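You operate a simulated robot arm through the tools that you are given. There is no shell and no other tool.

You run a simulated two-armed robot. Do the job below in one go: nothing can be reset, and whatever is moved stays where it is left.

JOB
Take the lid off the lug tub and lay it down on the work table.

Only the result counts: the job must be done as asked and must still hold three seconds after the hand-in. Knocking over, shifting, dropping, spilling or breaking anything else fails it. A push-on lid holds only when it is set on centred and level and pressed home; a screw cap is set on level and turned clockwise until tight.

ROBOT AND FRAMES
Two 7-joint arms with two-finger grippers on one trunk, on a base that moves. Base frame: it is fixed to the floor where the robot stands at the start and does not move with it; the origin is under the middle of the robot, x ahead of it, y to its left, z up. Readings come in mm, rad, newtons and seconds.
The left shoulder is at the start at [78, 151, 938], the right one opposite. With the tool pointing down near the work surface each hand reaches from about 100 to 760 mm from the robot's upright axis, wherever it stands, measured 20 degrees to its own side. Places, roughly: lug tub [2500, -1750, 750]. Payload 2.54 kg a hand.
The TCP of each hand is the grasp point between the finger pads, 30 mm short of the fingertips. In the tool frame z runs along the fingers and y along their closing line. The gripper opens to 116 mm; its body begins 95 mm behind the TCP.
Orientation is that of the tool frame in the base frame, as a unit quaternion [w, x, y, z]. With the fingers straight down and closing along the base's y, the tool's x points along the base's -x, its y along +y and its z along -z.

CONTROLS
- The arms move only by the tool arm_command. It takes "left_rows", "right_rows" or both (then of equal length, played together; a hand with none holds still); each is a list of rows, each a list of 3 entries, a list of its own where there are three numbers: the shift along the base's x, y, z in mm, then the turn, a rotation vector about the base's x, y, z in rad, then the gripper command, from -1 (fully open) to 1 (shut), values between in proportion. In form: [[[dx, dy, dz], [ax, ay, az], fingers], ...]. A call has 1 to 20 rows; each row shifts and turns the commanded pose from where the row before left it. A row lasts 0.2 s, in which the tool goes at most 50 mm and 0.15 rad; a call with a longer step from one row to the next is refused whole, and so is a gripper value outside its range. A pose out of reach is approached as far as the arm can. The call stops where the force on the tool passes 40 N (or 10 N more than at its start, if that is more) or the arm is blocked; 0.2 s more then pass. Each finger travels about 72 mm/s and halts on what it meets, pressing with about 21 N; the grip force reading is that of the motor and also rises with nothing between the fingers. The clock runs only during rows and for 0.2 s after the last one: add rows that do not move to give the fingers time. The reply holds the time, the measured pose of the TCP, the force on the tool along the base axes, the opening and the grip force, in the units named above and with some noise, with the torque about the TCP (base axes, N m) and any sound that the robot's microphone picked up.
- Cameras (640 x 400 px; columns grow to the right, rows downward): "scene" is now at [153, 1.2, 1135.5]; the picture's right is [0.04, -1.00, 0.00], its down [0.06, 0.00, -1.00] and it looks along [1.00, 0.04, 0.06] (base axes); focal length 261 px, centre (320, 200). "left" rides on the left gripper at [69, 15, -122] in its tool frame; the picture's right is [-0.21, 0.98, 0.00], its down [-0.83, -0.18, -0.53] and it looks along [-0.52, -0.12, 0.85] (tool axes); focal length 251 px, centre (320, 200). "right" rides on the right gripper at [69, -15, -122] in its tool frame; the picture's right is [0.21, 0.98, 0.00], its down [-0.83, 0.18, -0.53] and it looks along [-0.52, 0.11, 0.85] (tool axes); focal length 251 px, centre (320, 200). There is no depth. A picture from a camera that has moved, and an enlarged one, comes with that camera's place and axes in the base frame and with its lens. The place of the scene camera against the robot may be out by one fixed shift of up to 25 mm in any direction.
- snapshot(camera): a new picture of that camera. It takes no simulated time.
- raise_lower(by): slides the trunk up (or, below 0, down) by that many mm; the arms and the scene camera ride with it, the base frame stays. It gives what a move gives, with no picture.
- base_move(legs): drives the robot by 1 to 6 legs, each [ahead, left, turn to the left] in mm, mm and rad, along the robot's own axes; the way and the turn of a leg run together, so that a leg with both is an arc; at most 1500 mm and 3.142 rad a leg. The arms and the cameras ride along, it lands a little off, and it stops where it bumps. It gives what a move gives.
- aim_head(pan, tilt): turns the head with the scene camera to pan (to the left, within 1.396 rad either way) and tilt (down, from -0.506 to 1.204), counted from straight ahead of the robot. It gives what a move gives.
- close_up(camera, box): a new picture of the part [left, top, right, bottom] of that camera's present view, enlarged. It takes no simulated time.
- sign_off(): hands the job in; it is judged then, once.

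Places have to be worked out from the pictures, the camera data and where the tool is seen. Open the grippers and draw the arms clear of the work before you hand the job in, unless the task says otherwise.

The tools are called after "Request:" as a command line: name --argument value ..., lists and objects as JSON in quotes. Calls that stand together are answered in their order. arm_command: Moves the arms, as the interface text tells. Its arguments: {"type":"object","properties":{"left_rows":{"type":"array","items":{"type":"array"}},"right_rows":{"type":"array","items":{"type":"array"}}},"required":[]} The other tools are called the same way: raise_lower (by) moves the trunk up or down; base_move (legs) drives the base; aim_head (pan, tilt) turns the head that bears the scene camera; snapshot (camera) takes a picture; close_up (camera, box) takes an enlarged picture of a part of a camera's view; sign_off () hands the job in.

At the start:

```text
t: 0.0
left_ee_pos: [431.2, 217.7, 1155.7]
left_orientation: [0.0, 0.0, 1.0, -0.001]
left_force: [-0.5, 0.6, 0.3]
left_moment: [-0.02, -0.01, 0.0]
left_opening: 116.0
left_finger_force: 0.0
right_ee_pos: [432.2, -211.0, 1188.2]
right_orientation: [0.001, 0.0, 1.0, 0.0]
right_force: [0.3, 0.6, -0.3]
right_moment: [0.02, -0.02, -0.01]
right_opening: 116.1
right_finger_force: 0.0
trunk travel left (down, up): [-175.0, 114.0]
robot x, y, heading: [2.2, -0.9, -0.003]
head pan, tilt (commanded): [0.037, -0.061]
```

scene: 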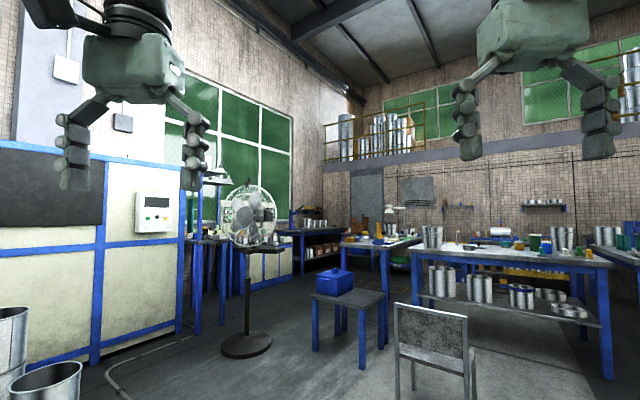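
right: 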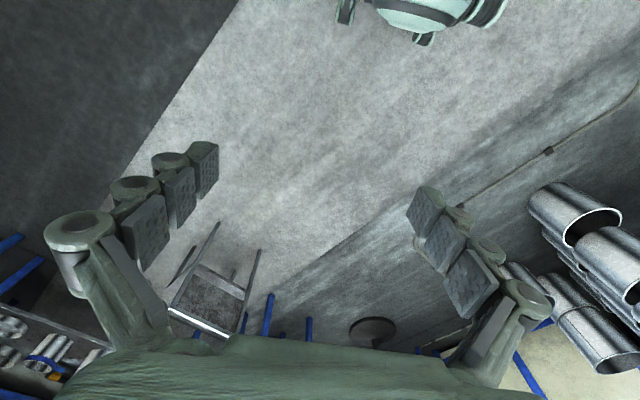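
left: 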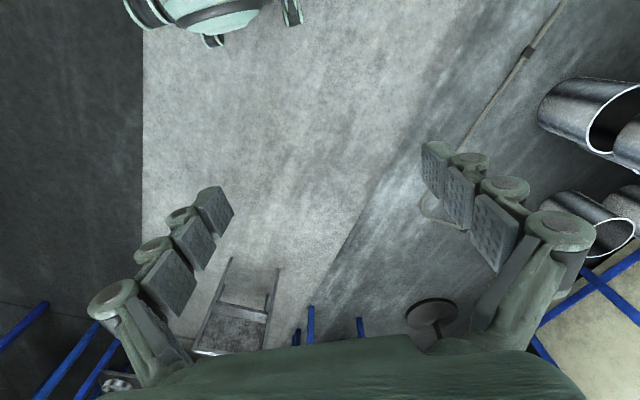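

The tub should lie ahead and to the right at about [2500, -1750, 750]. I turn the head that way to look at the table and what stands on it.

Request:
aim_head --pan -0.64 --tilt 0.2

```text
t: 1.1
left_ee_pos: [429.5, 215.8, 1155.2]
left_orientation: [0.0, 0.0, 1.0, 0.0]
left_force: [0.0, -0.2, 0.0]
left_moment: [-0.01, -0.03, -0.03]
left_opening: 116.4
left_finger_force: 0.0
right_ee_pos: [432.8, -210.7, 1187.8]
right_orientation: [0.0, 0.0, 1.0, 0.001]
right_force: [0.8, -0.4, 0.3]
right_moment: [0.03, 0.02, -0.03]
right_opening: 116.1
right_finger_force: 0.0
trunk travel left (down, up): [-175.0, 114.0]
robot x, y, heading: [2.2, -0.4, -0.004]
head pan, tilt (commanded): [-0.641, 0.201]
```

The head is turned; now I take a picture of the table area.

Request:
snapshot --camera "scene"

Request:
close_up --camera "scene" --box '[220, 120, 420, 245]'

```text
taken
camera scene: at [139.5, -57.7, 1111.7], right [-0.6, -0.8, 0.0], down [-0.16, 0.12, -0.98], along [0.79, -0.58, -0.2], focal length 261 px, centre (320, 200)
```

scene: 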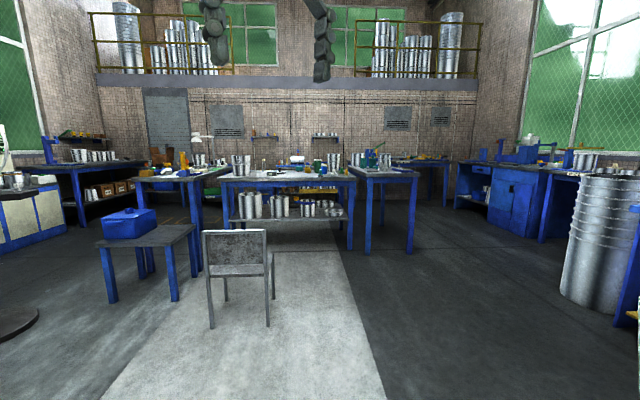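

```text
3.20 times, centred on (320, 182) of scene
camera zoom: at [139.5, -57.7, 1111.7], right [-0.6, -0.8, 0.0], down [-0.16, 0.12, -0.98], along [0.79, -0.58, -0.2], focal length 834 px, centre (320, 256)
```

zoom: 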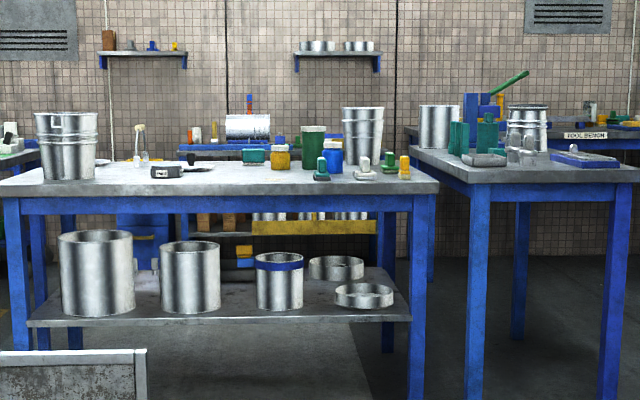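

The long bench with blue legs stands about 2.8 m off, square to this viewing direction, with small tubs (yellow, green, blue) on it near the given place. I turn toward it, pass the chair on its right side, and look from nearer.

Request:
base_move --legs '[[0, 0, -0.63], [1000, -150, 0], [850, 0, 0]]'

Request:
aim_head --pan 0.0 --tilt 0.3

Request:
snapshot --camera "scene"

```text
t: 12.2
left_ee_pos: [1879.4, -1292.8, 1155.0]
left_orientation: [0.0, 0.31, 0.951, -0.001]
left_force: [-0.2, 0.6, 0.8]
left_moment: [-0.01, 0.05, -0.01]
left_opening: 116.1
left_finger_force: 0.0
right_ee_pos: [1631.5, -1639.8, 1188.1]
right_orientation: [-0.001, 0.31, 0.951, 0.0]
right_force: [-0.1, -0.1, 0.3]
right_moment: [-0.01, 0.01, 0.02]
right_opening: 115.8
right_finger_force: 0.0
trunk travel left (down, up): [-175.0, 114.0]
robot x, y, heading: [1405.2, -1216.0, -0.634]
head pan, tilt (commanded): [-0.641, 0.201]
```

```text
t: 13.2
left_ee_pos: [1879.5, -1292.7, 1155.5]
left_orientation: [0.0, 0.309, 0.951, -0.001]
left_force: [-0.3, -1.3, 0.6]
left_moment: [0.0, 0.01, -0.02]
left_opening: 115.9
left_finger_force: 0.1
right_ee_pos: [1631.6, -1639.0, 1188.2]
right_orientation: [0.0, 0.31, 0.951, 0.0]
right_force: [0.5, -0.1, 0.1]
right_moment: [0.02, -0.04, 0.0]
right_opening: 115.7
right_finger_force: 0.0
trunk travel left (down, up): [-175.0, 114.0]
robot x, y, heading: [1403.5, -1215.3, -0.631]
head pan, tilt (commanded): [0.0, 0.3]
```

```text
taken
camera scene: at [1532.1, -1312.0, 1102.4], right [-0.59, -0.81, 0.0], down [-0.24, 0.17, -0.96], along [0.77, -0.56, -0.3], focal length 261 px, centre (320, 200)
```

scene: 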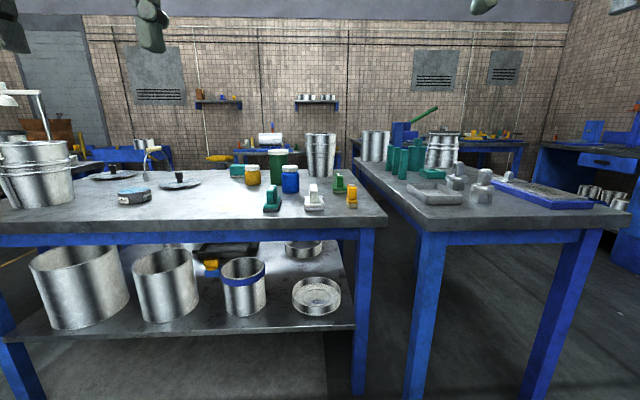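

The bench is now close. I enlarge the objects on it to identify the lug tub and its lid.

Request:
close_up --camera "scene" --box '[220, 120, 380, 220]'

Request:
close_up --camera "scene" --box '[0, 110, 220, 240]'

Request:
close_up --camera "scene" --box '[340, 90, 640, 270]'

```text
4.00 times, centred on (300, 170) of scene
camera zoom: at [1532.1, -1312.0, 1102.4], right [-0.59, -0.81, 0.0], down [-0.24, 0.17, -0.96], along [0.77, -0.56, -0.3], focal length 1043 px, centre (400, 320)
```

zoom: 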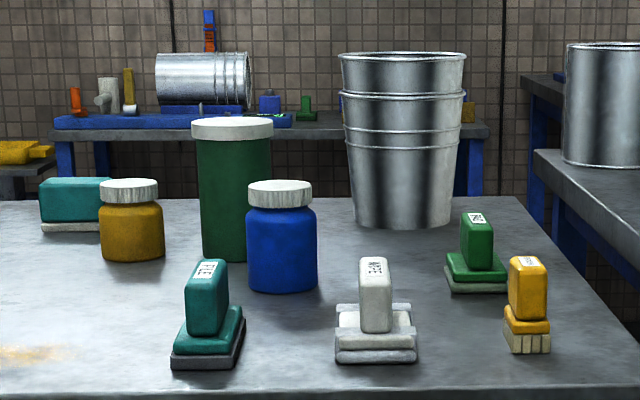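

```text
2.91 times, centred on (110, 175) of scene
camera zoom: at [1532.1, -1312.0, 1102.4], right [-0.59, -0.81, 0.0], down [-0.24, 0.17, -0.96], along [0.77, -0.56, -0.3], focal length 758 px, centre (931, 273)
```

zoom: 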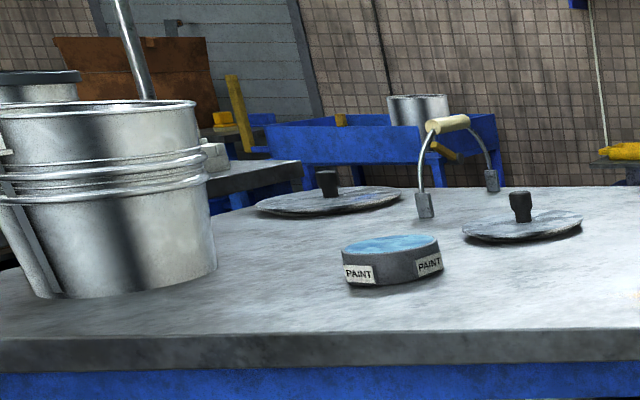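

```text
2.13 times, centred on (490, 180) of scene
camera zoom: at [1532.1, -1312.0, 1102.4], right [-0.59, -0.81, 0.0], down [-0.24, 0.17, -0.96], along [0.77, -0.56, -0.3], focal length 556 px, centre (-43, 243)
```

zoom: 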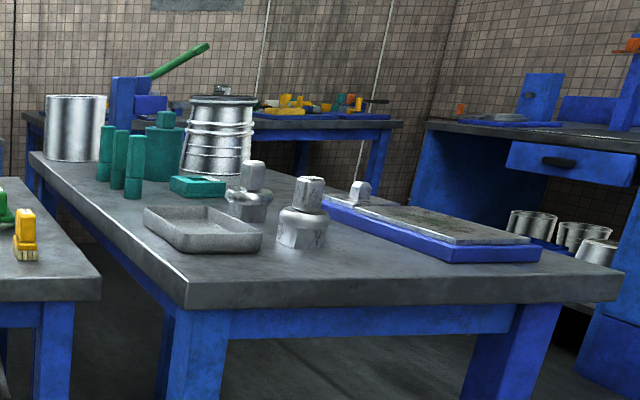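

Three white-lidded tubs (yellow, green, blue) stand on the bench; the given place is nearest to the blue one, but I want to be sure. I drive nearer for a better look at labels.

Request:
base_move --legs '[[450, 180, 0]]'

Request:
aim_head --pan 0.0 --tilt 0.45

Request:
snapshot --camera "scene"

Request:
snapshot --camera "right"

Request:
snapshot --camera "left"

```text
t: 16.1
left_ee_pos: [2352.3, -1408.4, 1155.2]
left_orientation: [0.0, 0.308, 0.951, -0.001]
left_force: [0.1, 0.0, 0.4]
left_moment: [-0.01, -0.02, 0.0]
left_opening: 115.9
left_finger_force: 0.0
right_ee_pos: [2104.5, -1756.1, 1189.0]
right_orientation: [-0.001, 0.308, 0.951, 0.0]
right_force: [0.0, -0.5, 0.0]
right_moment: [0.02, 0.04, -0.01]
right_opening: 115.8
right_finger_force: 0.1
trunk travel left (down, up): [-175.0, 114.0]
robot x, y, heading: [1878.5, -1333.9, -0.627]
head pan, tilt (commanded): [0.0, 0.3]
```

```text
t: 16.8
left_ee_pos: [2351.8, -1408.5, 1156.0]
left_orientation: [0.001, 0.309, 0.951, 0.0]
left_force: [-0.2, -0.5, 0.0]
left_moment: [-0.01, -0.02, 0.01]
left_opening: 115.7
left_finger_force: 0.1
right_ee_pos: [2103.8, -1755.9, 1188.2]
right_orientation: [0.0, 0.308, 0.951, 0.0]
right_force: [0.3, 0.5, -0.5]
right_moment: [-0.03, -0.03, 0.0]
right_opening: 116.0
right_finger_force: 0.1
trunk travel left (down, up): [-175.0, 114.0]
robot x, y, heading: [1872.8, -1332.8, -0.626]
head pan, tilt (commanded): [0.0, 0.45]
```

```text
taken
camera scene: at [2002.7, -1427.6, 1088.5], right [-0.59, -0.81, 0.0], down [-0.35, 0.25, -0.9], along [0.73, -0.53, -0.43], focal length 261 px, centre (320, 200)
```

scene: 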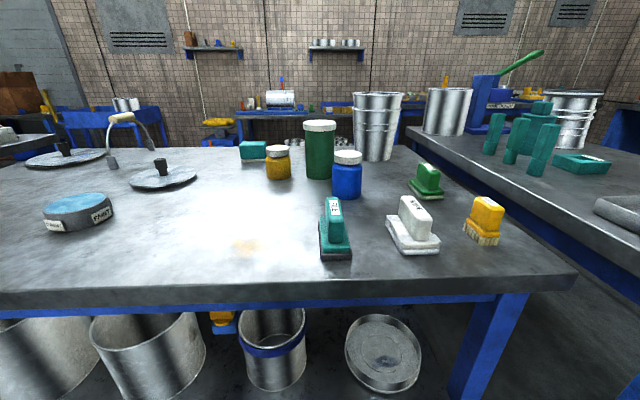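

```text
taken
camera right: at [2039.8, -1727.0, 1309.1], right [0.4, 0.92, 0.0], down [0.77, -0.34, 0.53], along [0.49, -0.21, -0.85], focal length 251 px, centre (320, 200)
```

right: 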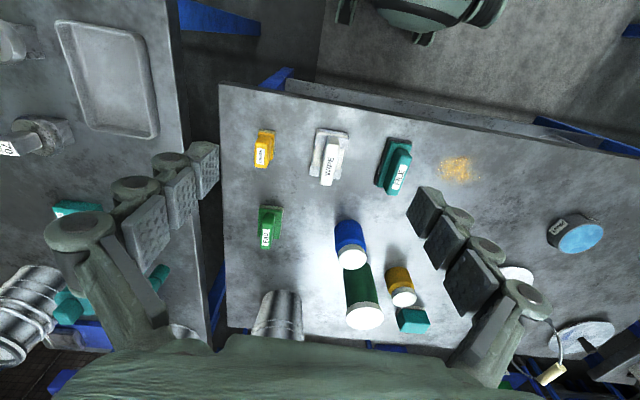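

```text
taken
camera left: at [2304.2, -1354.5, 1276.9], right [0.75, 0.67, 0.0], down [0.56, -0.63, 0.53], along [0.35, -0.4, -0.85], focal length 251 px, centre (320, 200)
```

left: 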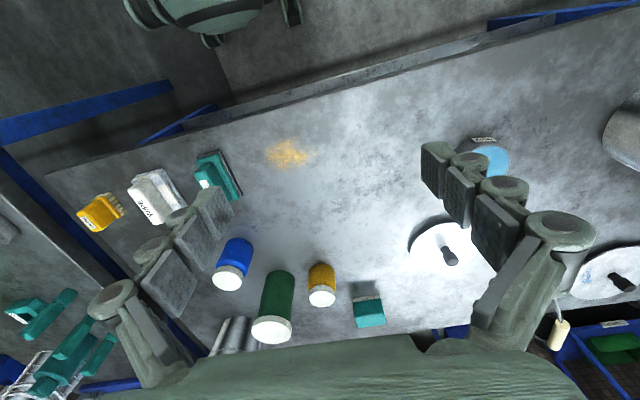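

Triangulating with both wrist cameras: blue lid about [2445, -1828, 900], green lid [2596, -1857, 943], yellow lid [2658, -1752, 875]. I enlarge them to look for labels.

Request:
close_up --camera "scene" --box '[230, 80, 420, 200]'

Request:
close_up --camera "right" --box '[240, 200, 440, 340]'

Request:
close_up --camera "left" --box '[180, 210, 400, 350]'

```text
3.33 times, centred on (325, 140) of scene
camera zoom: at [2002.7, -1427.6, 1088.5], right [-0.59, -0.81, 0.0], down [-0.35, 0.25, -0.9], along [0.73, -0.53, -0.43], focal length 869 px, centre (303, 400)
```

zoom: 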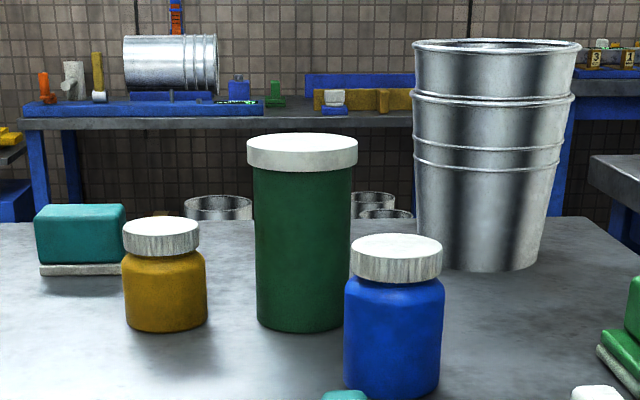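

```text
2.86 times, centred on (340, 270) of right
camera zoom: at [2039.8, -1727.0, 1309.1], right [0.4, 0.92, 0.0], down [0.77, -0.34, 0.53], along [0.49, -0.21, -0.85], focal length 718 px, centre (263, 0)
```

zoom: 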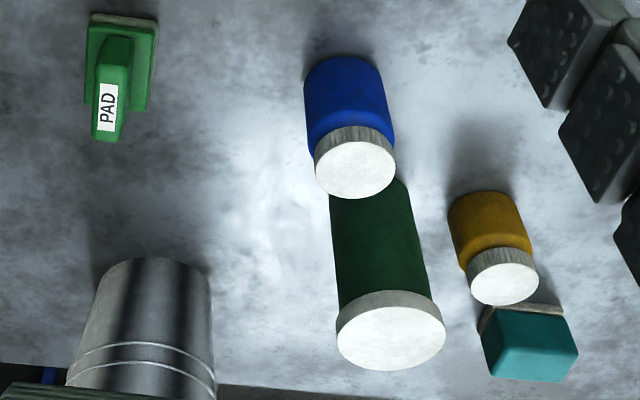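

```text
2.86 times, centred on (290, 280) of left
camera zoom: at [2304.2, -1354.5, 1276.9], right [0.75, 0.67, 0.0], down [0.56, -0.63, 0.53], along [0.35, -0.4, -0.85], focal length 718 px, centre (406, -29)
```

zoom: 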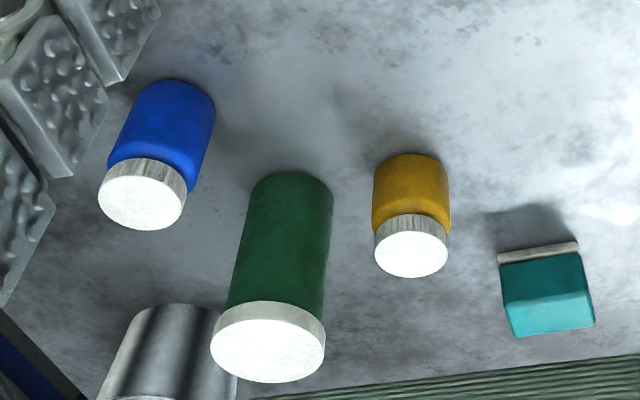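

The green container has a smooth, overhanging push-on lid, while the blue and yellow ones are jars with ribbed screw caps, so the green one looks like the lug tub. I check the clearance between the base and the bench before driving nearer.

Request:
aim_head --pan 0.0 --tilt 1.2

Request:
snapshot --camera "scene"

```text
t: 17.9
left_ee_pos: [2351.3, -1409.7, 1154.8]
left_orientation: [-0.001, 0.308, 0.951, 0.0]
left_force: [-1.2, 0.2, 0.4]
left_moment: [0.02, -0.04, -0.01]
left_opening: 116.2
left_finger_force: 0.0
right_ee_pos: [2104.0, -1755.7, 1188.3]
right_orientation: [0.001, 0.309, 0.951, 0.0]
right_force: [0.3, -0.2, -1.0]
right_moment: [0.01, 0.01, -0.02]
right_opening: 115.9
right_finger_force: 0.0
trunk travel left (down, up): [-175.0, 114.0]
robot x, y, heading: [1878.2, -1332.6, -0.629]
head pan, tilt (commanded): [0.0, 1.201]
```

```text
taken
camera scene: at [1973.6, -1406.6, 1030.3], right [-0.59, -0.81, 0.0], down [-0.76, 0.55, -0.36], along [0.29, -0.21, -0.93], focal length 261 px, centre (320, 200)
```

scene: 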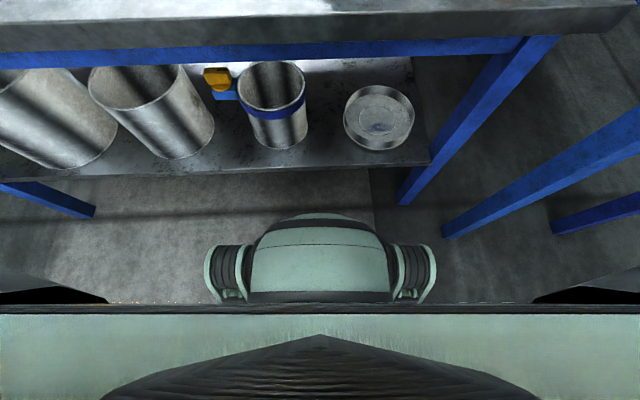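

The base dome front is roughly 300 mm ahead of the axis and the shelf/legs stand at about f=2810 mm in my bench-aligned frame, with the robot at f≈2303. I creep ahead 120 mm and 110 mm left, then check clearance again.

Request:
base_move --legs '[[120, 110, 0]]'

Request:
snapshot --camera "scene"

Request:
snapshot --camera "right"

Request:
snapshot --camera "left"

```text
t: 19.6
left_ee_pos: [2511.9, -1386.9, 1154.9]
left_orientation: [-0.001, 0.307, 0.952, -0.001]
left_force: [0.1, -0.9, 0.4]
left_moment: [0.03, 0.01, 0.01]
left_opening: 116.0
left_finger_force: 0.1
right_ee_pos: [2264.1, -1736.2, 1188.4]
right_orientation: [0.001, 0.307, 0.952, 0.001]
right_force: [0.2, 0.7, 0.1]
right_moment: [0.0, 0.0, 0.0]
right_opening: 116.3
right_finger_force: 0.0
trunk travel left (down, up): [-175.0, 114.0]
robot x, y, heading: [2033.1, -1311.1, -0.62]
head pan, tilt (commanded): [0.0, 1.201]
```

```text
taken
camera scene: at [2133.7, -1386.2, 1030.2], right [-0.58, -0.81, 0.0], down [-0.76, 0.55, -0.36], along [0.29, -0.21, -0.93], focal length 261 px, centre (320, 200)
```

scene: 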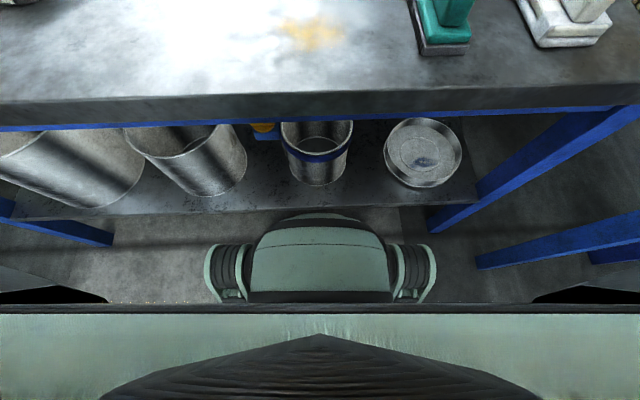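

```text
taken
camera right: at [2200.5, -1706.6, 1309.1], right [0.4, 0.92, 0.0], down [0.78, -0.34, 0.53], along [0.49, -0.21, -0.85], focal length 251 px, centre (320, 200)
```

right: 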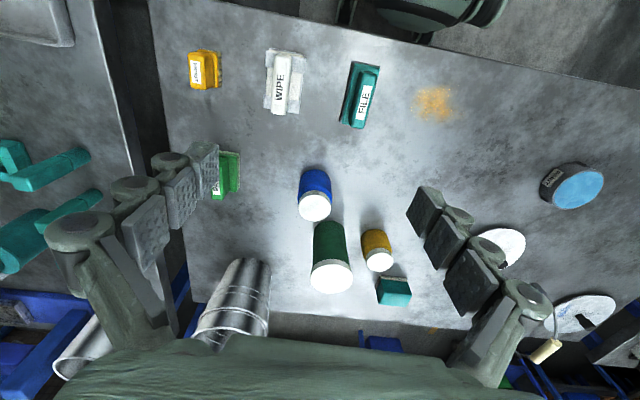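

```text
taken
camera left: at [2464.3, -1333.6, 1276.8], right [0.75, 0.67, 0.0], down [0.56, -0.63, 0.53], along [0.35, -0.4, -0.85], focal length 251 px, centre (320, 200)
```

left: 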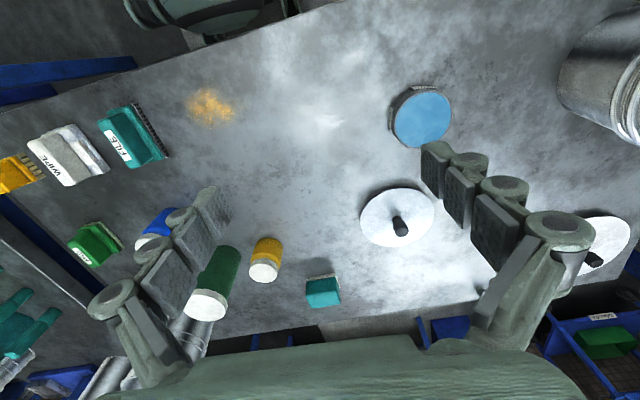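

The shelf edge and the base dome look near each other, so I enlarge both wrist views at the base to measure its front extent.

Request:
close_up --camera "right" --box '[320, 0, 540, 80]'

Request:
close_up --camera "left" --box '[100, 0, 320, 80]'

Request:
close_up --camera "scene" --box '[180, 90, 480, 320]'

```text
2.91 times, centred on (430, 40) of right
camera zoom: at [2200.5, -1706.6, 1309.1], right [0.4, 0.92, 0.0], down [0.78, -0.34, 0.53], along [0.49, -0.21, -0.85], focal length 731 px, centre (0, 666)
```

zoom: 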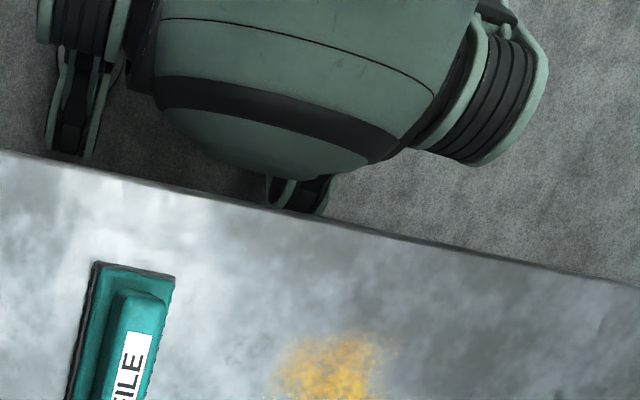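

```text
2.91 times, centred on (210, 40) of left
camera zoom: at [2464.3, -1333.6, 1276.8], right [0.75, 0.67, 0.0], down [0.56, -0.63, 0.53], along [0.35, -0.4, -0.85], focal length 731 px, centre (640, 666)
```

zoom: 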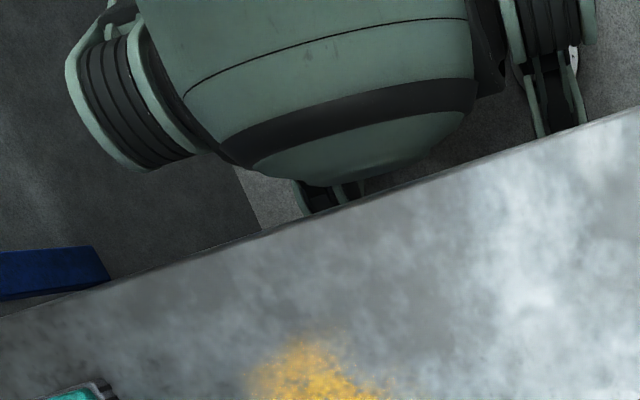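

```text
1.74 times, centred on (330, 205) of scene
camera zoom: at [2133.7, -1386.2, 1030.2], right [-0.58, -0.81, 0.0], down [-0.76, 0.55, -0.36], along [0.29, -0.21, -0.93], focal length 453 px, centre (303, 191)
```

zoom: 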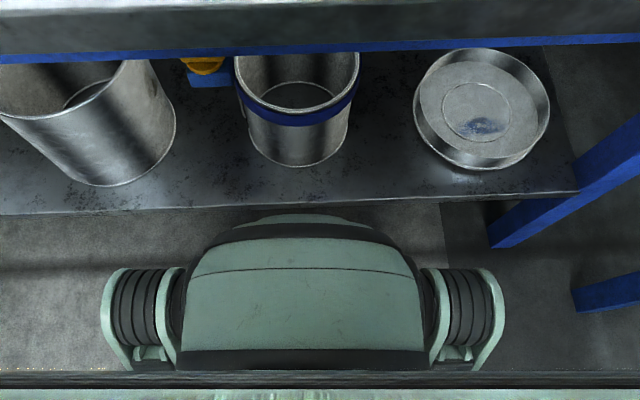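

The dome front is about 295 mm ahead of the axis, the shelf edge about 379 mm, so a 45 mm advance is safe. I move 45 ahead and 30 left so the green tub lies straight before the right shoulder, then raise the trunk a bit.

Request:
base_move --legs '[[45, 30, 0]]'

Request:
raise_lower --by 80

Request:
aim_head --pan -0.1 --tilt 0.55

Request:
snapshot --camera "scene"

Request:
snapshot --camera "right"

Request:
snapshot --camera "left"

```text
t: 20.6
left_ee_pos: [2565.0, -1388.4, 1155.7]
left_orientation: [0.0, 0.307, 0.952, -0.001]
left_force: [0.7, 0.2, 0.6]
left_moment: [0.0, 0.06, 0.03]
left_opening: 115.8
left_finger_force: 0.1
right_ee_pos: [2318.3, -1737.8, 1188.3]
right_orientation: [0.0, 0.308, 0.952, 0.0]
right_force: [1.3, 1.6, -0.7]
right_moment: [0.0, 0.02, 0.0]
right_opening: 116.1
right_finger_force: 0.1
trunk travel left (down, up): [-175.0, 114.0]
robot x, y, heading: [2088.9, -1317.3, -0.623]
head pan, tilt (commanded): [0.0, 1.201]
```

```text
t: 21.8
left_ee_pos: [2565.1, -1389.2, 1234.6]
left_orientation: [0.0, 0.308, 0.952, -0.001]
left_force: [1.2, 0.0, 0.3]
left_moment: [-0.01, 0.02, 0.01]
left_opening: 115.8
left_finger_force: 0.0
right_ee_pos: [2317.2, -1737.8, 1268.9]
right_orientation: [0.001, 0.307, 0.952, 0.001]
right_force: [-0.4, -0.4, -0.6]
right_moment: [-0.05, 0.03, 0.0]
right_opening: 116.1
right_finger_force: 0.0
trunk travel left (down, up): [-255.0, 34.0]
robot x, y, heading: [2089.9, -1309.1, -0.625]
head pan, tilt (commanded): [0.0, 1.201]
```

```text
t: 22.8
left_ee_pos: [2564.9, -1388.9, 1235.2]
left_orientation: [0.0, 0.307, 0.952, 0.0]
left_force: [-0.2, 1.4, -0.3]
left_moment: [0.01, 0.02, 0.01]
left_opening: 115.8
left_finger_force: 0.0
right_ee_pos: [2317.9, -1737.9, 1267.1]
right_orientation: [0.001, 0.308, 0.951, 0.001]
right_force: [-0.8, 0.3, -0.6]
right_moment: [-0.01, -0.01, -0.03]
right_opening: 115.9
right_finger_force: 0.2
trunk travel left (down, up): [-255.0, 34.0]
robot x, y, heading: [2089.4, -1314.2, -0.627]
head pan, tilt (commanded): [-0.099, 0.55]
```

```text
taken
camera scene: at [2208.7, -1414.8, 1159.3], right [-0.66, -0.75, 0.0], down [-0.39, 0.35, -0.85], along [0.64, -0.56, -0.52], focal length 261 px, centre (320, 200)
```

scene: 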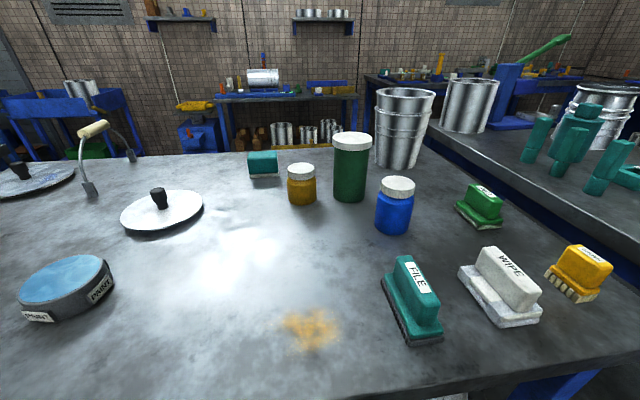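

```text
taken
camera right: at [2253.4, -1708.5, 1389.1], right [0.4, 0.92, 0.0], down [0.78, -0.34, 0.53], along [0.49, -0.21, -0.84], focal length 251 px, centre (320, 200)
```

right: 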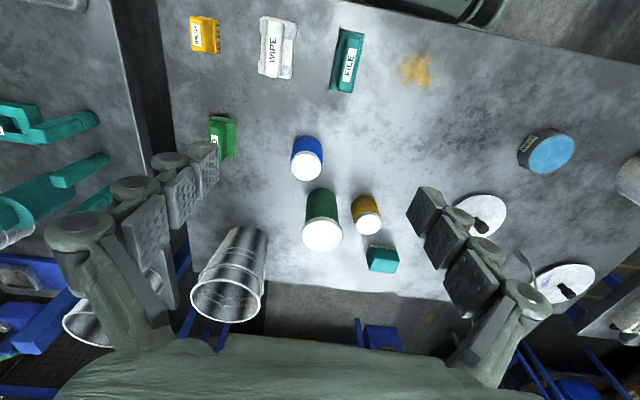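

```text
taken
camera left: at [2517.2, -1335.5, 1356.9], right [0.75, 0.67, 0.0], down [0.56, -0.63, 0.53], along [0.36, -0.4, -0.85], focal length 251 px, centre (320, 200)
```

left: 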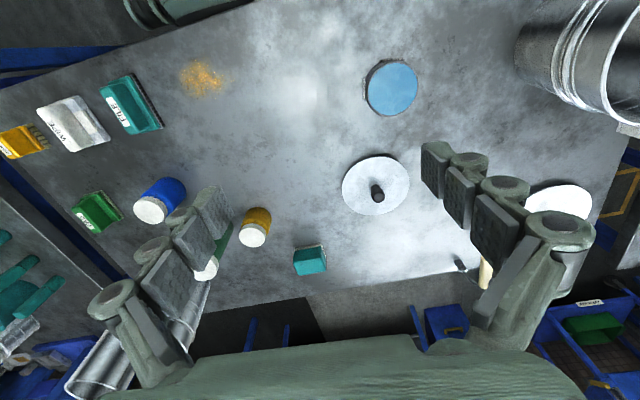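

The green tub lies about 730 mm ahead and 140 mm to the right of the robot axis. I move the right hand, fingers open and pitched about 30 degrees forward, to a hover about 140 mm above the lid.

Request:
arm_command --right_rows '[[[35.25, -14.9, -23.5], [0, 0, 0], -1], [[35.25, -14.9, -23.5], [-0.0766, -0.1062, 0], -1], [[35.25, -14.9, -23.5], [-0.0766, -0.1062, 0], -1], [[35.25, -14.9, -23.5], [-0.0766, -0.1062, 0], -1], [[35.25, -14.9, -23.5], [-0.0766, -0.1062, 0], -1], [[35.25, -14.9, -23.5], [0, 0, 0], -1], [[35.25, -14.9, -23.5], [0, 0, 0], -1], [[35.25, -14.9, -23.5], [0, 0, 0], -1], [[0, 0, 0], [0, 0, 0], -1], [[0, 0, 0], [0, 0, 0], -1]]'

Request:
snapshot --camera "right"

Request:
snapshot --camera "scene"

Request:
snapshot --camera "left"

```text
t: 25.0
left_ee_pos: [2564.4, -1389.4, 1236.3]
left_orientation: [0.0, 0.306, 0.952, 0.0]
left_force: [-1.4, 0.7, -0.2]
left_moment: [-0.02, -0.01, 0.0]
left_opening: 116.1
left_finger_force: 0.0
right_ee_pos: [2598.1, -1858.0, 1080.3]
right_orientation: [0.247, 0.296, 0.919, -0.08]
right_force: [0.0, -0.2, 0.3]
right_moment: [0.0, 0.03, 0.0]
right_opening: 116.0
right_finger_force: 0.1
trunk travel left (down, up): [-255.0, 34.0]
robot x, y, heading: [2091.3, -1315.1, -0.628]
head pan, tilt (commanded): [-0.099, 0.55]
```

```text
taken
camera right: at [2492.4, -1798.5, 1150.4], right [0.42, 0.9, -0.11], down [0.47, -0.11, 0.88], along [0.78, -0.42, -0.47], focal length 251 px, centre (320, 200)
```

right: 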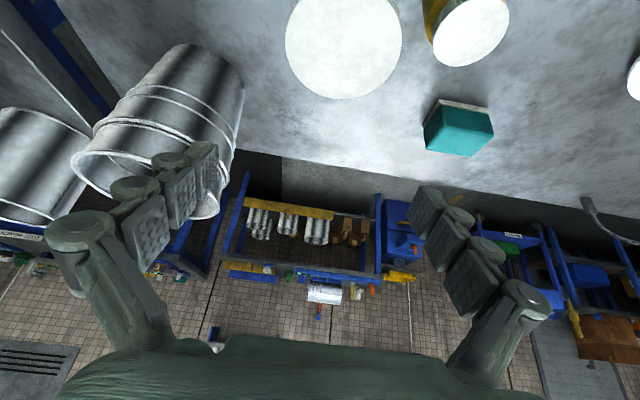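

```text
taken
camera scene: at [2208.8, -1414.9, 1159.3], right [-0.66, -0.75, 0.0], down [-0.39, 0.35, -0.85], along [0.64, -0.56, -0.52], focal length 261 px, centre (320, 200)
```

scene: 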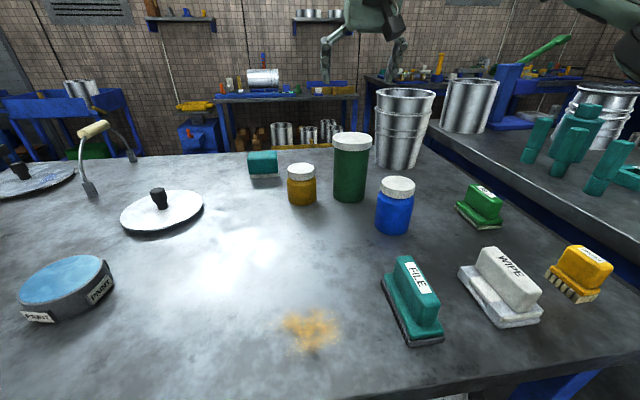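

```text
taken
camera left: at [2517.4, -1335.5, 1356.8], right [0.74, 0.67, 0.0], down [0.56, -0.63, 0.53], along [0.35, -0.4, -0.85], focal length 251 px, centre (320, 200)
```

left: 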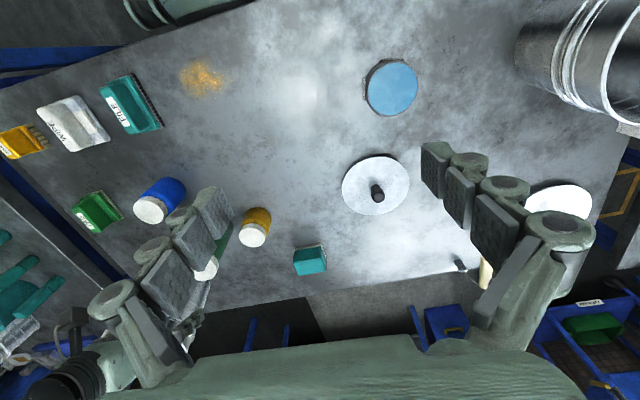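

The pitched hover was reached exactly and the lid shows at about [2602, -1855, 938]. An upright tool would let me grip nearer the fingertips, so I test whether the upright pose is reachable here by turning back.

Request:
arm_command --right_rows '[[[0, 0, 0], [0.0766, 0.1062, 0], -1], [[0, 0, 0], [0.0766, 0.1062, 0], -1], [[0, 0, -20], [0.0766, 0.1062, 0], -1], [[2, 2, -30], [0.0766, 0.1062, 0], -1], [[0, 0, 0], [0, 0, 0], -1], [[0, 0, 0], [0, 0, 0], -1]]'

Request:
snapshot --camera "right"

Request:
close_up --camera "scene" --box '[270, 60, 450, 220]'

```text
t: 26.4
left_ee_pos: [2564.9, -1388.6, 1235.9]
left_orientation: [0.0, 0.308, 0.951, -0.001]
left_force: [0.0, 0.2, 1.0]
left_moment: [-0.01, 0.0, 0.0]
left_opening: 116.0
left_finger_force: 0.0
right_ee_pos: [2588.7, -1848.3, 1024.9]
right_orientation: [0.009, 0.307, 0.952, -0.001]
right_force: [0.4, -0.8, 0.5]
right_moment: [0.03, -0.05, 0.0]
right_opening: 115.9
right_finger_force: 0.1
right hand out of reach, approached as far as the arm can: row 4
trunk travel left (down, up): [-255.0, 34.0]
robot x, y, heading: [2092.6, -1315.1, -0.625]
head pan, tilt (commanded): [-0.099, 0.55]
```

```text
taken
camera right: at [2522.5, -1818.6, 1145.3], right [0.4, 0.92, 0.0], down [0.77, -0.33, 0.55], along [0.5, -0.22, -0.84], focal length 251 px, centre (320, 200)
```

right: 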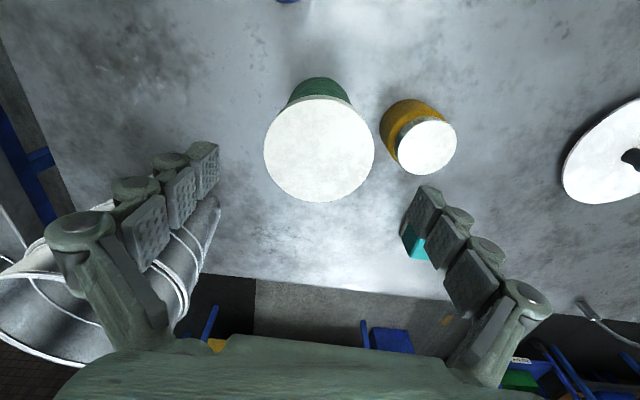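

```text
2.50 times, centred on (360, 140) of scene
camera zoom: at [2208.5, -1415.1, 1159.4], right [-0.66, -0.75, 0.0], down [-0.39, 0.35, -0.85], along [0.64, -0.56, -0.52], focal length 652 px, centre (220, 350)
```

zoom: 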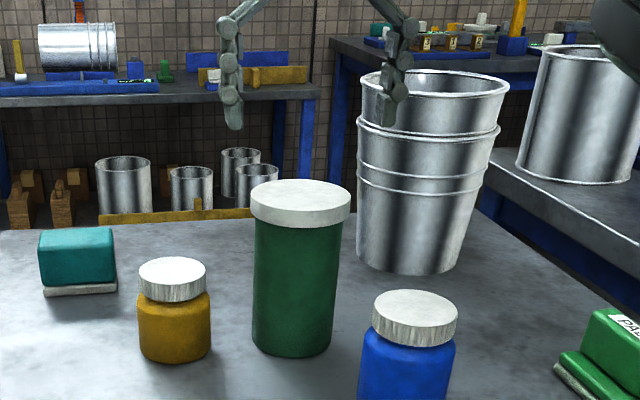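

Upright falls about 14 mm short, so a slight forward pitch of about 0.17 rad will do. I pitch to that and lower to about z=1000 over the lid, laterally aligned, and then compare fingertips and lid in the pictures.

Request:
arm_command --right_rows '[[[0, 0, 0], [-0.05, -0.069, 0], -1], [[0, 0, 0], [-0.05, -0.069, 0], -1], [[-4, 4, -15], [0, 0, 0], -1], [[0, 0, -15], [0, 0, 0], -1], [[0, 0, 0], [0, 0, 0], -1], [[0, 0, 0], [0, 0, 0], -1]]'

Request:
snapshot --camera "right"

Request:
close_up --camera "scene" --box '[290, 70, 430, 158]'

```text
t: 27.8
left_ee_pos: [2564.9, -1388.3, 1235.4]
left_orientation: [0.0, 0.307, 0.952, -0.001]
left_force: [0.1, 0.3, 0.2]
left_moment: [0.01, -0.01, 0.03]
left_opening: 116.0
left_finger_force: 0.0
right_ee_pos: [2583.0, -1844.2, 996.2]
right_orientation: [0.081, 0.306, 0.948, -0.027]
right_force: [0.0, -0.7, -0.6]
right_moment: [-0.01, -0.03, -0.02]
right_opening: 115.9
right_finger_force: 0.1
trunk travel left (down, up): [-255.0, 34.0]
robot x, y, heading: [2090.3, -1312.9, -0.627]
head pan, tilt (commanded): [-0.099, 0.55]
```

```text
taken
camera right: at [2503.5, -1804.7, 1103.0], right [0.4, 0.92, -0.04], down [0.69, -0.28, 0.67], along [0.6, -0.29, -0.74], focal length 251 px, centre (320, 200)
```

right: 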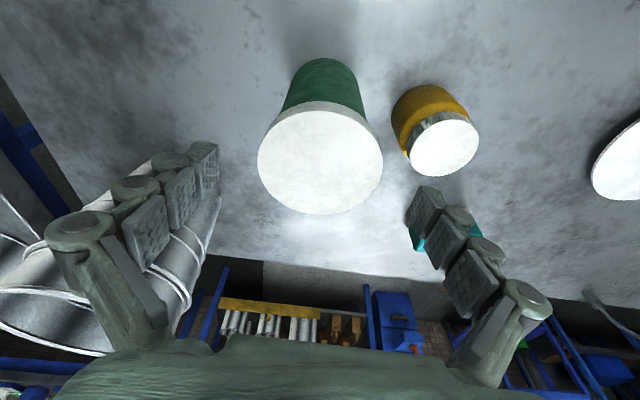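

```text
4.55 times, centred on (360, 114) of scene
camera zoom: at [2208.7, -1414.8, 1159.4], right [-0.66, -0.75, 0.0], down [-0.39, 0.35, -0.85], along [0.64, -0.56, -0.52], focal length 1185 px, centre (138, 591)
```

zoom: 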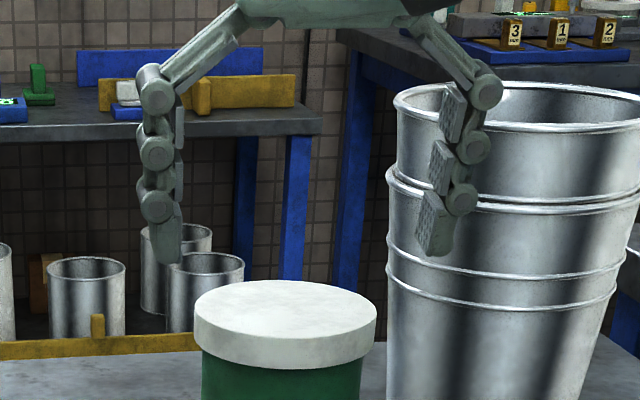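

The lid centre lies about 15 mm ahead of the tool axis and within 1 mm laterally, at [2598, -1854], top z≈937, about 95 mm wide and 14 mm tall. I shift over it and lower partway with open fingers, then check.

Request:
arm_command --right_rows '[[[12.5, -8, 0], [0, 0, 0], -1], [[0, 0, -14], [0, 0, 0], -1], [[0, 0, -14], [0, 0, 0], -1], [[0, 0, 0], [0, 0, 0], -1]]'

Request:
snapshot --camera "right"

Request:
close_up --camera "scene" --box '[290, 70, 430, 158]'

```text
t: 28.8
left_ee_pos: [2563.7, -1389.4, 1236.8]
left_orientation: [0.0, 0.308, 0.952, -0.001]
left_force: [0.0, 0.6, 0.3]
left_moment: [0.01, -0.01, 0.01]
left_opening: 116.3
left_finger_force: 0.0
right_ee_pos: [2596.5, -1852.9, 968.2]
right_orientation: [0.082, 0.307, 0.948, -0.026]
right_force: [0.8, -0.5, -0.4]
right_moment: [0.01, 0.05, -0.04]
right_opening: 115.9
right_finger_force: 0.0
trunk travel left (down, up): [-255.0, 34.0]
robot x, y, heading: [2091.9, -1310.3, -0.626]
head pan, tilt (commanded): [-0.099, 0.55]
```

```text
taken
camera right: at [2515.9, -1812.9, 1075.5], right [0.4, 0.92, -0.04], down [0.69, -0.28, 0.67], along [0.6, -0.29, -0.74], focal length 251 px, centre (320, 200)
```

right: 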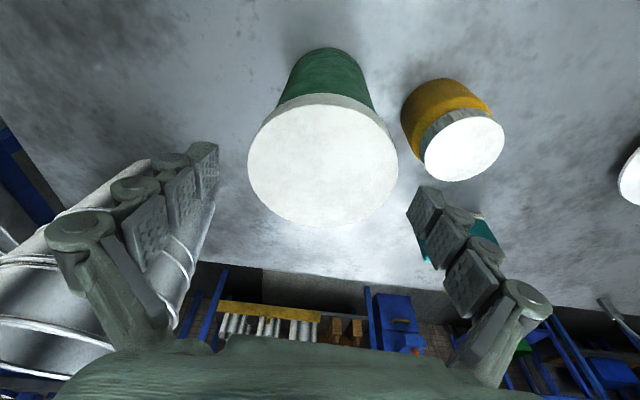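

```text
4.55 times, centred on (360, 114) of scene
camera zoom: at [2208.6, -1414.8, 1159.4], right [-0.66, -0.75, 0.0], down [-0.39, 0.35, -0.85], along [0.64, -0.56, -0.52], focal length 1185 px, centre (138, 591)
```

zoom: 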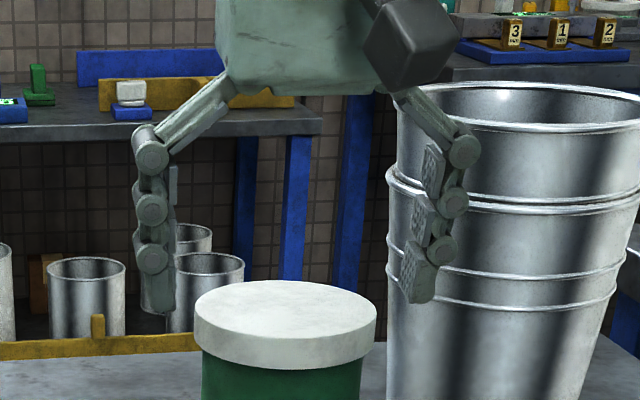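

Fingers straddle the lid with even gaps, tips about level with the lid top. I back off 2 mm and lower 22 mm so the fingertips end just below the lid's lower rim.

Request:
arm_command --right_rows '[[[-1.6, 1.2, -11], [0, 0, 0], -1], [[0, 0, -11], [0, 0, 0], -1], [[0, 0, 0], [0, 0, 0], -1]]'

Request:
snapshot --camera "right"

Request:
close_up --camera "scene" --box '[290, 70, 430, 158]'

```text
t: 29.6
left_ee_pos: [2564.2, -1388.5, 1235.8]
left_orientation: [0.0, 0.307, 0.952, -0.001]
left_force: [-0.6, 0.2, -0.1]
left_moment: [0.01, 0.03, 0.02]
left_opening: 116.3
left_finger_force: 0.1
right_ee_pos: [2596.3, -1853.2, 945.7]
right_orientation: [0.081, 0.306, 0.948, -0.026]
right_force: [0.0, -0.4, 0.5]
right_moment: [-0.03, -0.03, 0.0]
right_opening: 115.9
right_finger_force: 0.1
trunk travel left (down, up): [-255.0, 34.0]
robot x, y, heading: [2089.8, -1310.6, -0.624]
head pan, tilt (commanded): [-0.099, 0.55]
```

```text
taken
camera right: at [2514.9, -1812.3, 1053.1], right [0.4, 0.92, -0.04], down [0.69, -0.28, 0.67], along [0.6, -0.29, -0.74], focal length 251 px, centre (320, 200)
```

right: 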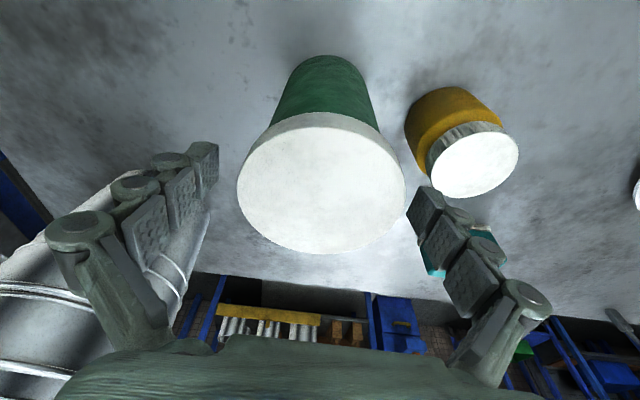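

```text
4.55 times, centred on (360, 114) of scene
camera zoom: at [2208.6, -1414.8, 1159.4], right [-0.66, -0.75, 0.0], down [-0.39, 0.35, -0.85], along [0.64, -0.56, -0.52], focal length 1185 px, centre (138, 591)
```

zoom: 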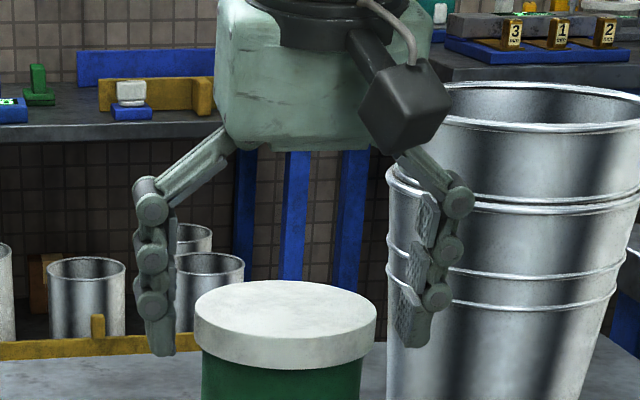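

The fingertips are about 5 mm below the lid's lower rim and the distal pads face its side. I close gently onto the lid.

Request:
arm_command --right_rows '[[[0, 0, 0], [0, 0, 0], -0.75], [[0, 0, 0], [0, 0, 0], -0.65], [[0, 0, 0], [0, 0, 0], -0.5], [[0, 0, 0], [0, 0, 0], 0.0], [[0, 0, 0], [0, 0, 0], 1], [[0, 0, 0], [0, 0, 0], 1]]'

Request:
snapshot --camera "right"

Request:
close_up --camera "scene" --box '[270, 80, 430, 220]'

```text
t: 31.0
left_ee_pos: [2564.4, -1388.8, 1235.1]
left_orientation: [-0.001, 0.307, 0.952, -0.001]
left_force: [-0.3, -0.1, -0.9]
left_moment: [0.02, -0.01, 0.01]
left_opening: 116.2
left_finger_force: 0.1
right_ee_pos: [2595.3, -1851.8, 946.9]
right_orientation: [0.083, 0.306, 0.948, -0.026]
right_force: [1.5, 1.2, 4.2]
right_moment: [-0.08, 0.0, 0.04]
right_opening: 92.3
right_finger_force: 20.7
trunk travel left (down, up): [-255.0, 34.0]
robot x, y, heading: [2090.9, -1313.8, -0.625]
head pan, tilt (commanded): [-0.099, 0.55]
```

```text
taken
camera right: at [2514.8, -1811.9, 1053.9], right [0.4, 0.92, -0.04], down [0.69, -0.28, 0.67], along [0.6, -0.29, -0.74], focal length 251 px, centre (320, 200)
```

right: 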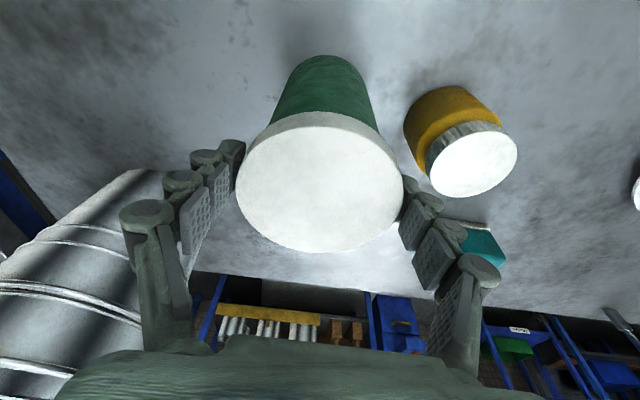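

```text
2.86 times, centred on (350, 150) of scene
camera zoom: at [2208.5, -1414.4, 1159.5], right [-0.66, -0.75, 0.0], down [-0.39, 0.35, -0.85], along [0.64, -0.56, -0.52], focal length 745 px, centre (234, 343)
```

zoom: 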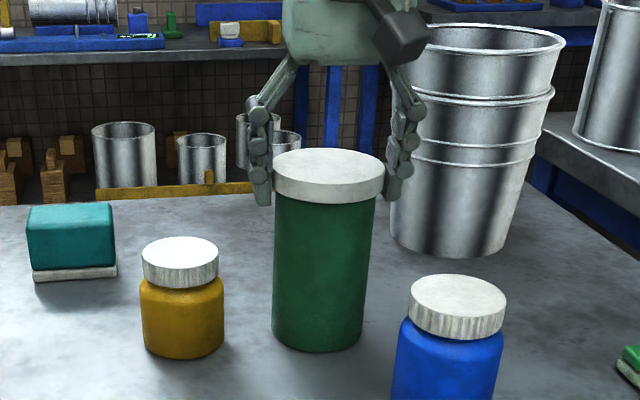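

The lid is gripped (opening 92 mm, 21 N). I pull straight up by 3 mm in small steps to see how strongly the lid holds and whether the tub stays down.

Request:
arm_command --right_rows '[[[0, 0, 1], [0, 0, 0], 1], [[0, 0, 1], [0, 0, 0], 1], [[0, 0, 1], [0, 0, 0], 1], [[0, 0, 0], [0, 0, 0], 1]]'

Request:
close_up --camera "scene" --box '[270, 80, 430, 220]'

```text
t: 32.0
left_ee_pos: [2565.0, -1390.3, 1234.9]
left_orientation: [-0.001, 0.308, 0.951, -0.001]
left_force: [0.1, 0.1, -0.5]
left_moment: [0.02, -0.01, -0.02]
left_opening: 116.2
left_finger_force: 0.1
right_ee_pos: [2595.9, -1851.8, 948.1]
right_orientation: [0.081, 0.306, 0.948, -0.026]
right_force: [0.1, -0.6, -1.4]
right_moment: [0.03, -0.03, 0.0]
right_opening: 92.0
right_finger_force: 21.4
trunk travel left (down, up): [-255.0, 34.0]
robot x, y, heading: [2087.2, -1312.8, -0.628]
head pan, tilt (commanded): [-0.099, 0.55]
```

```text
2.86 times, centred on (350, 150) of scene
camera zoom: at [2208.8, -1414.9, 1159.3], right [-0.66, -0.75, 0.0], down [-0.39, 0.35, -0.85], along [0.64, -0.56, -0.52], focal length 745 px, centre (234, 343)
```

zoom: 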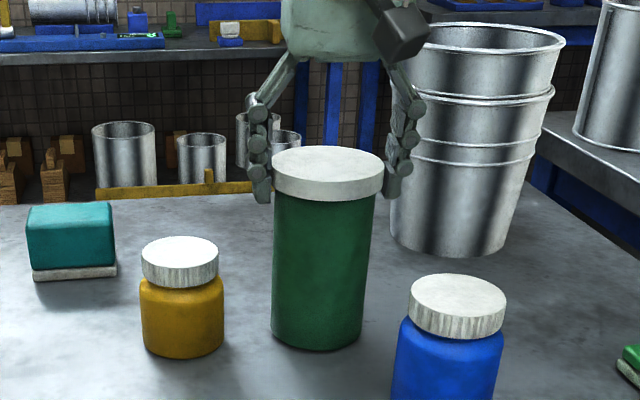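

The pull so far is only a couple of newtons and the tub's foot has not visibly moved. I pull up 4 mm more and look closely at the tub's foot and rim.

Request:
arm_command --right_rows '[[[0, 0, 1], [0, 0, 0], 1], [[0, 0, 1], [0, 0, 0], 1], [[0, 0, 1], [0, 0, 0], 1], [[0, 0, 1], [0, 0, 0], 1], [[0, 0, 0], [0, 0, 0], 1]]'

Request:
close_up --camera "scene" --box '[270, 80, 430, 220]'

```text
t: 33.2
left_ee_pos: [2565.2, -1389.1, 1234.9]
left_orientation: [0.0, 0.308, 0.951, -0.001]
left_force: [0.5, -0.3, 0.8]
left_moment: [-0.05, 0.02, -0.04]
left_opening: 116.0
left_finger_force: 0.0
right_ee_pos: [2596.5, -1850.7, 952.9]
right_orientation: [0.081, 0.306, 0.948, -0.025]
right_force: [-1.1, 0.1, -1.7]
right_moment: [0.0, 0.02, 0.0]
right_opening: 91.8
right_finger_force: 21.2
trunk travel left (down, up): [-255.0, 34.0]
robot x, y, heading: [2089.2, -1312.3, -0.625]
head pan, tilt (commanded): [-0.099, 0.55]
```

```text
2.86 times, centred on (350, 150) of scene
camera zoom: at [2208.8, -1414.9, 1159.4], right [-0.66, -0.75, 0.0], down [-0.39, 0.35, -0.85], along [0.64, -0.56, -0.52], focal length 745 px, centre (234, 343)
```

zoom: 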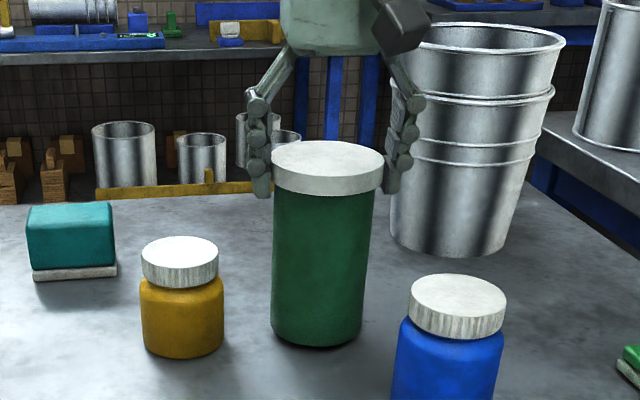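

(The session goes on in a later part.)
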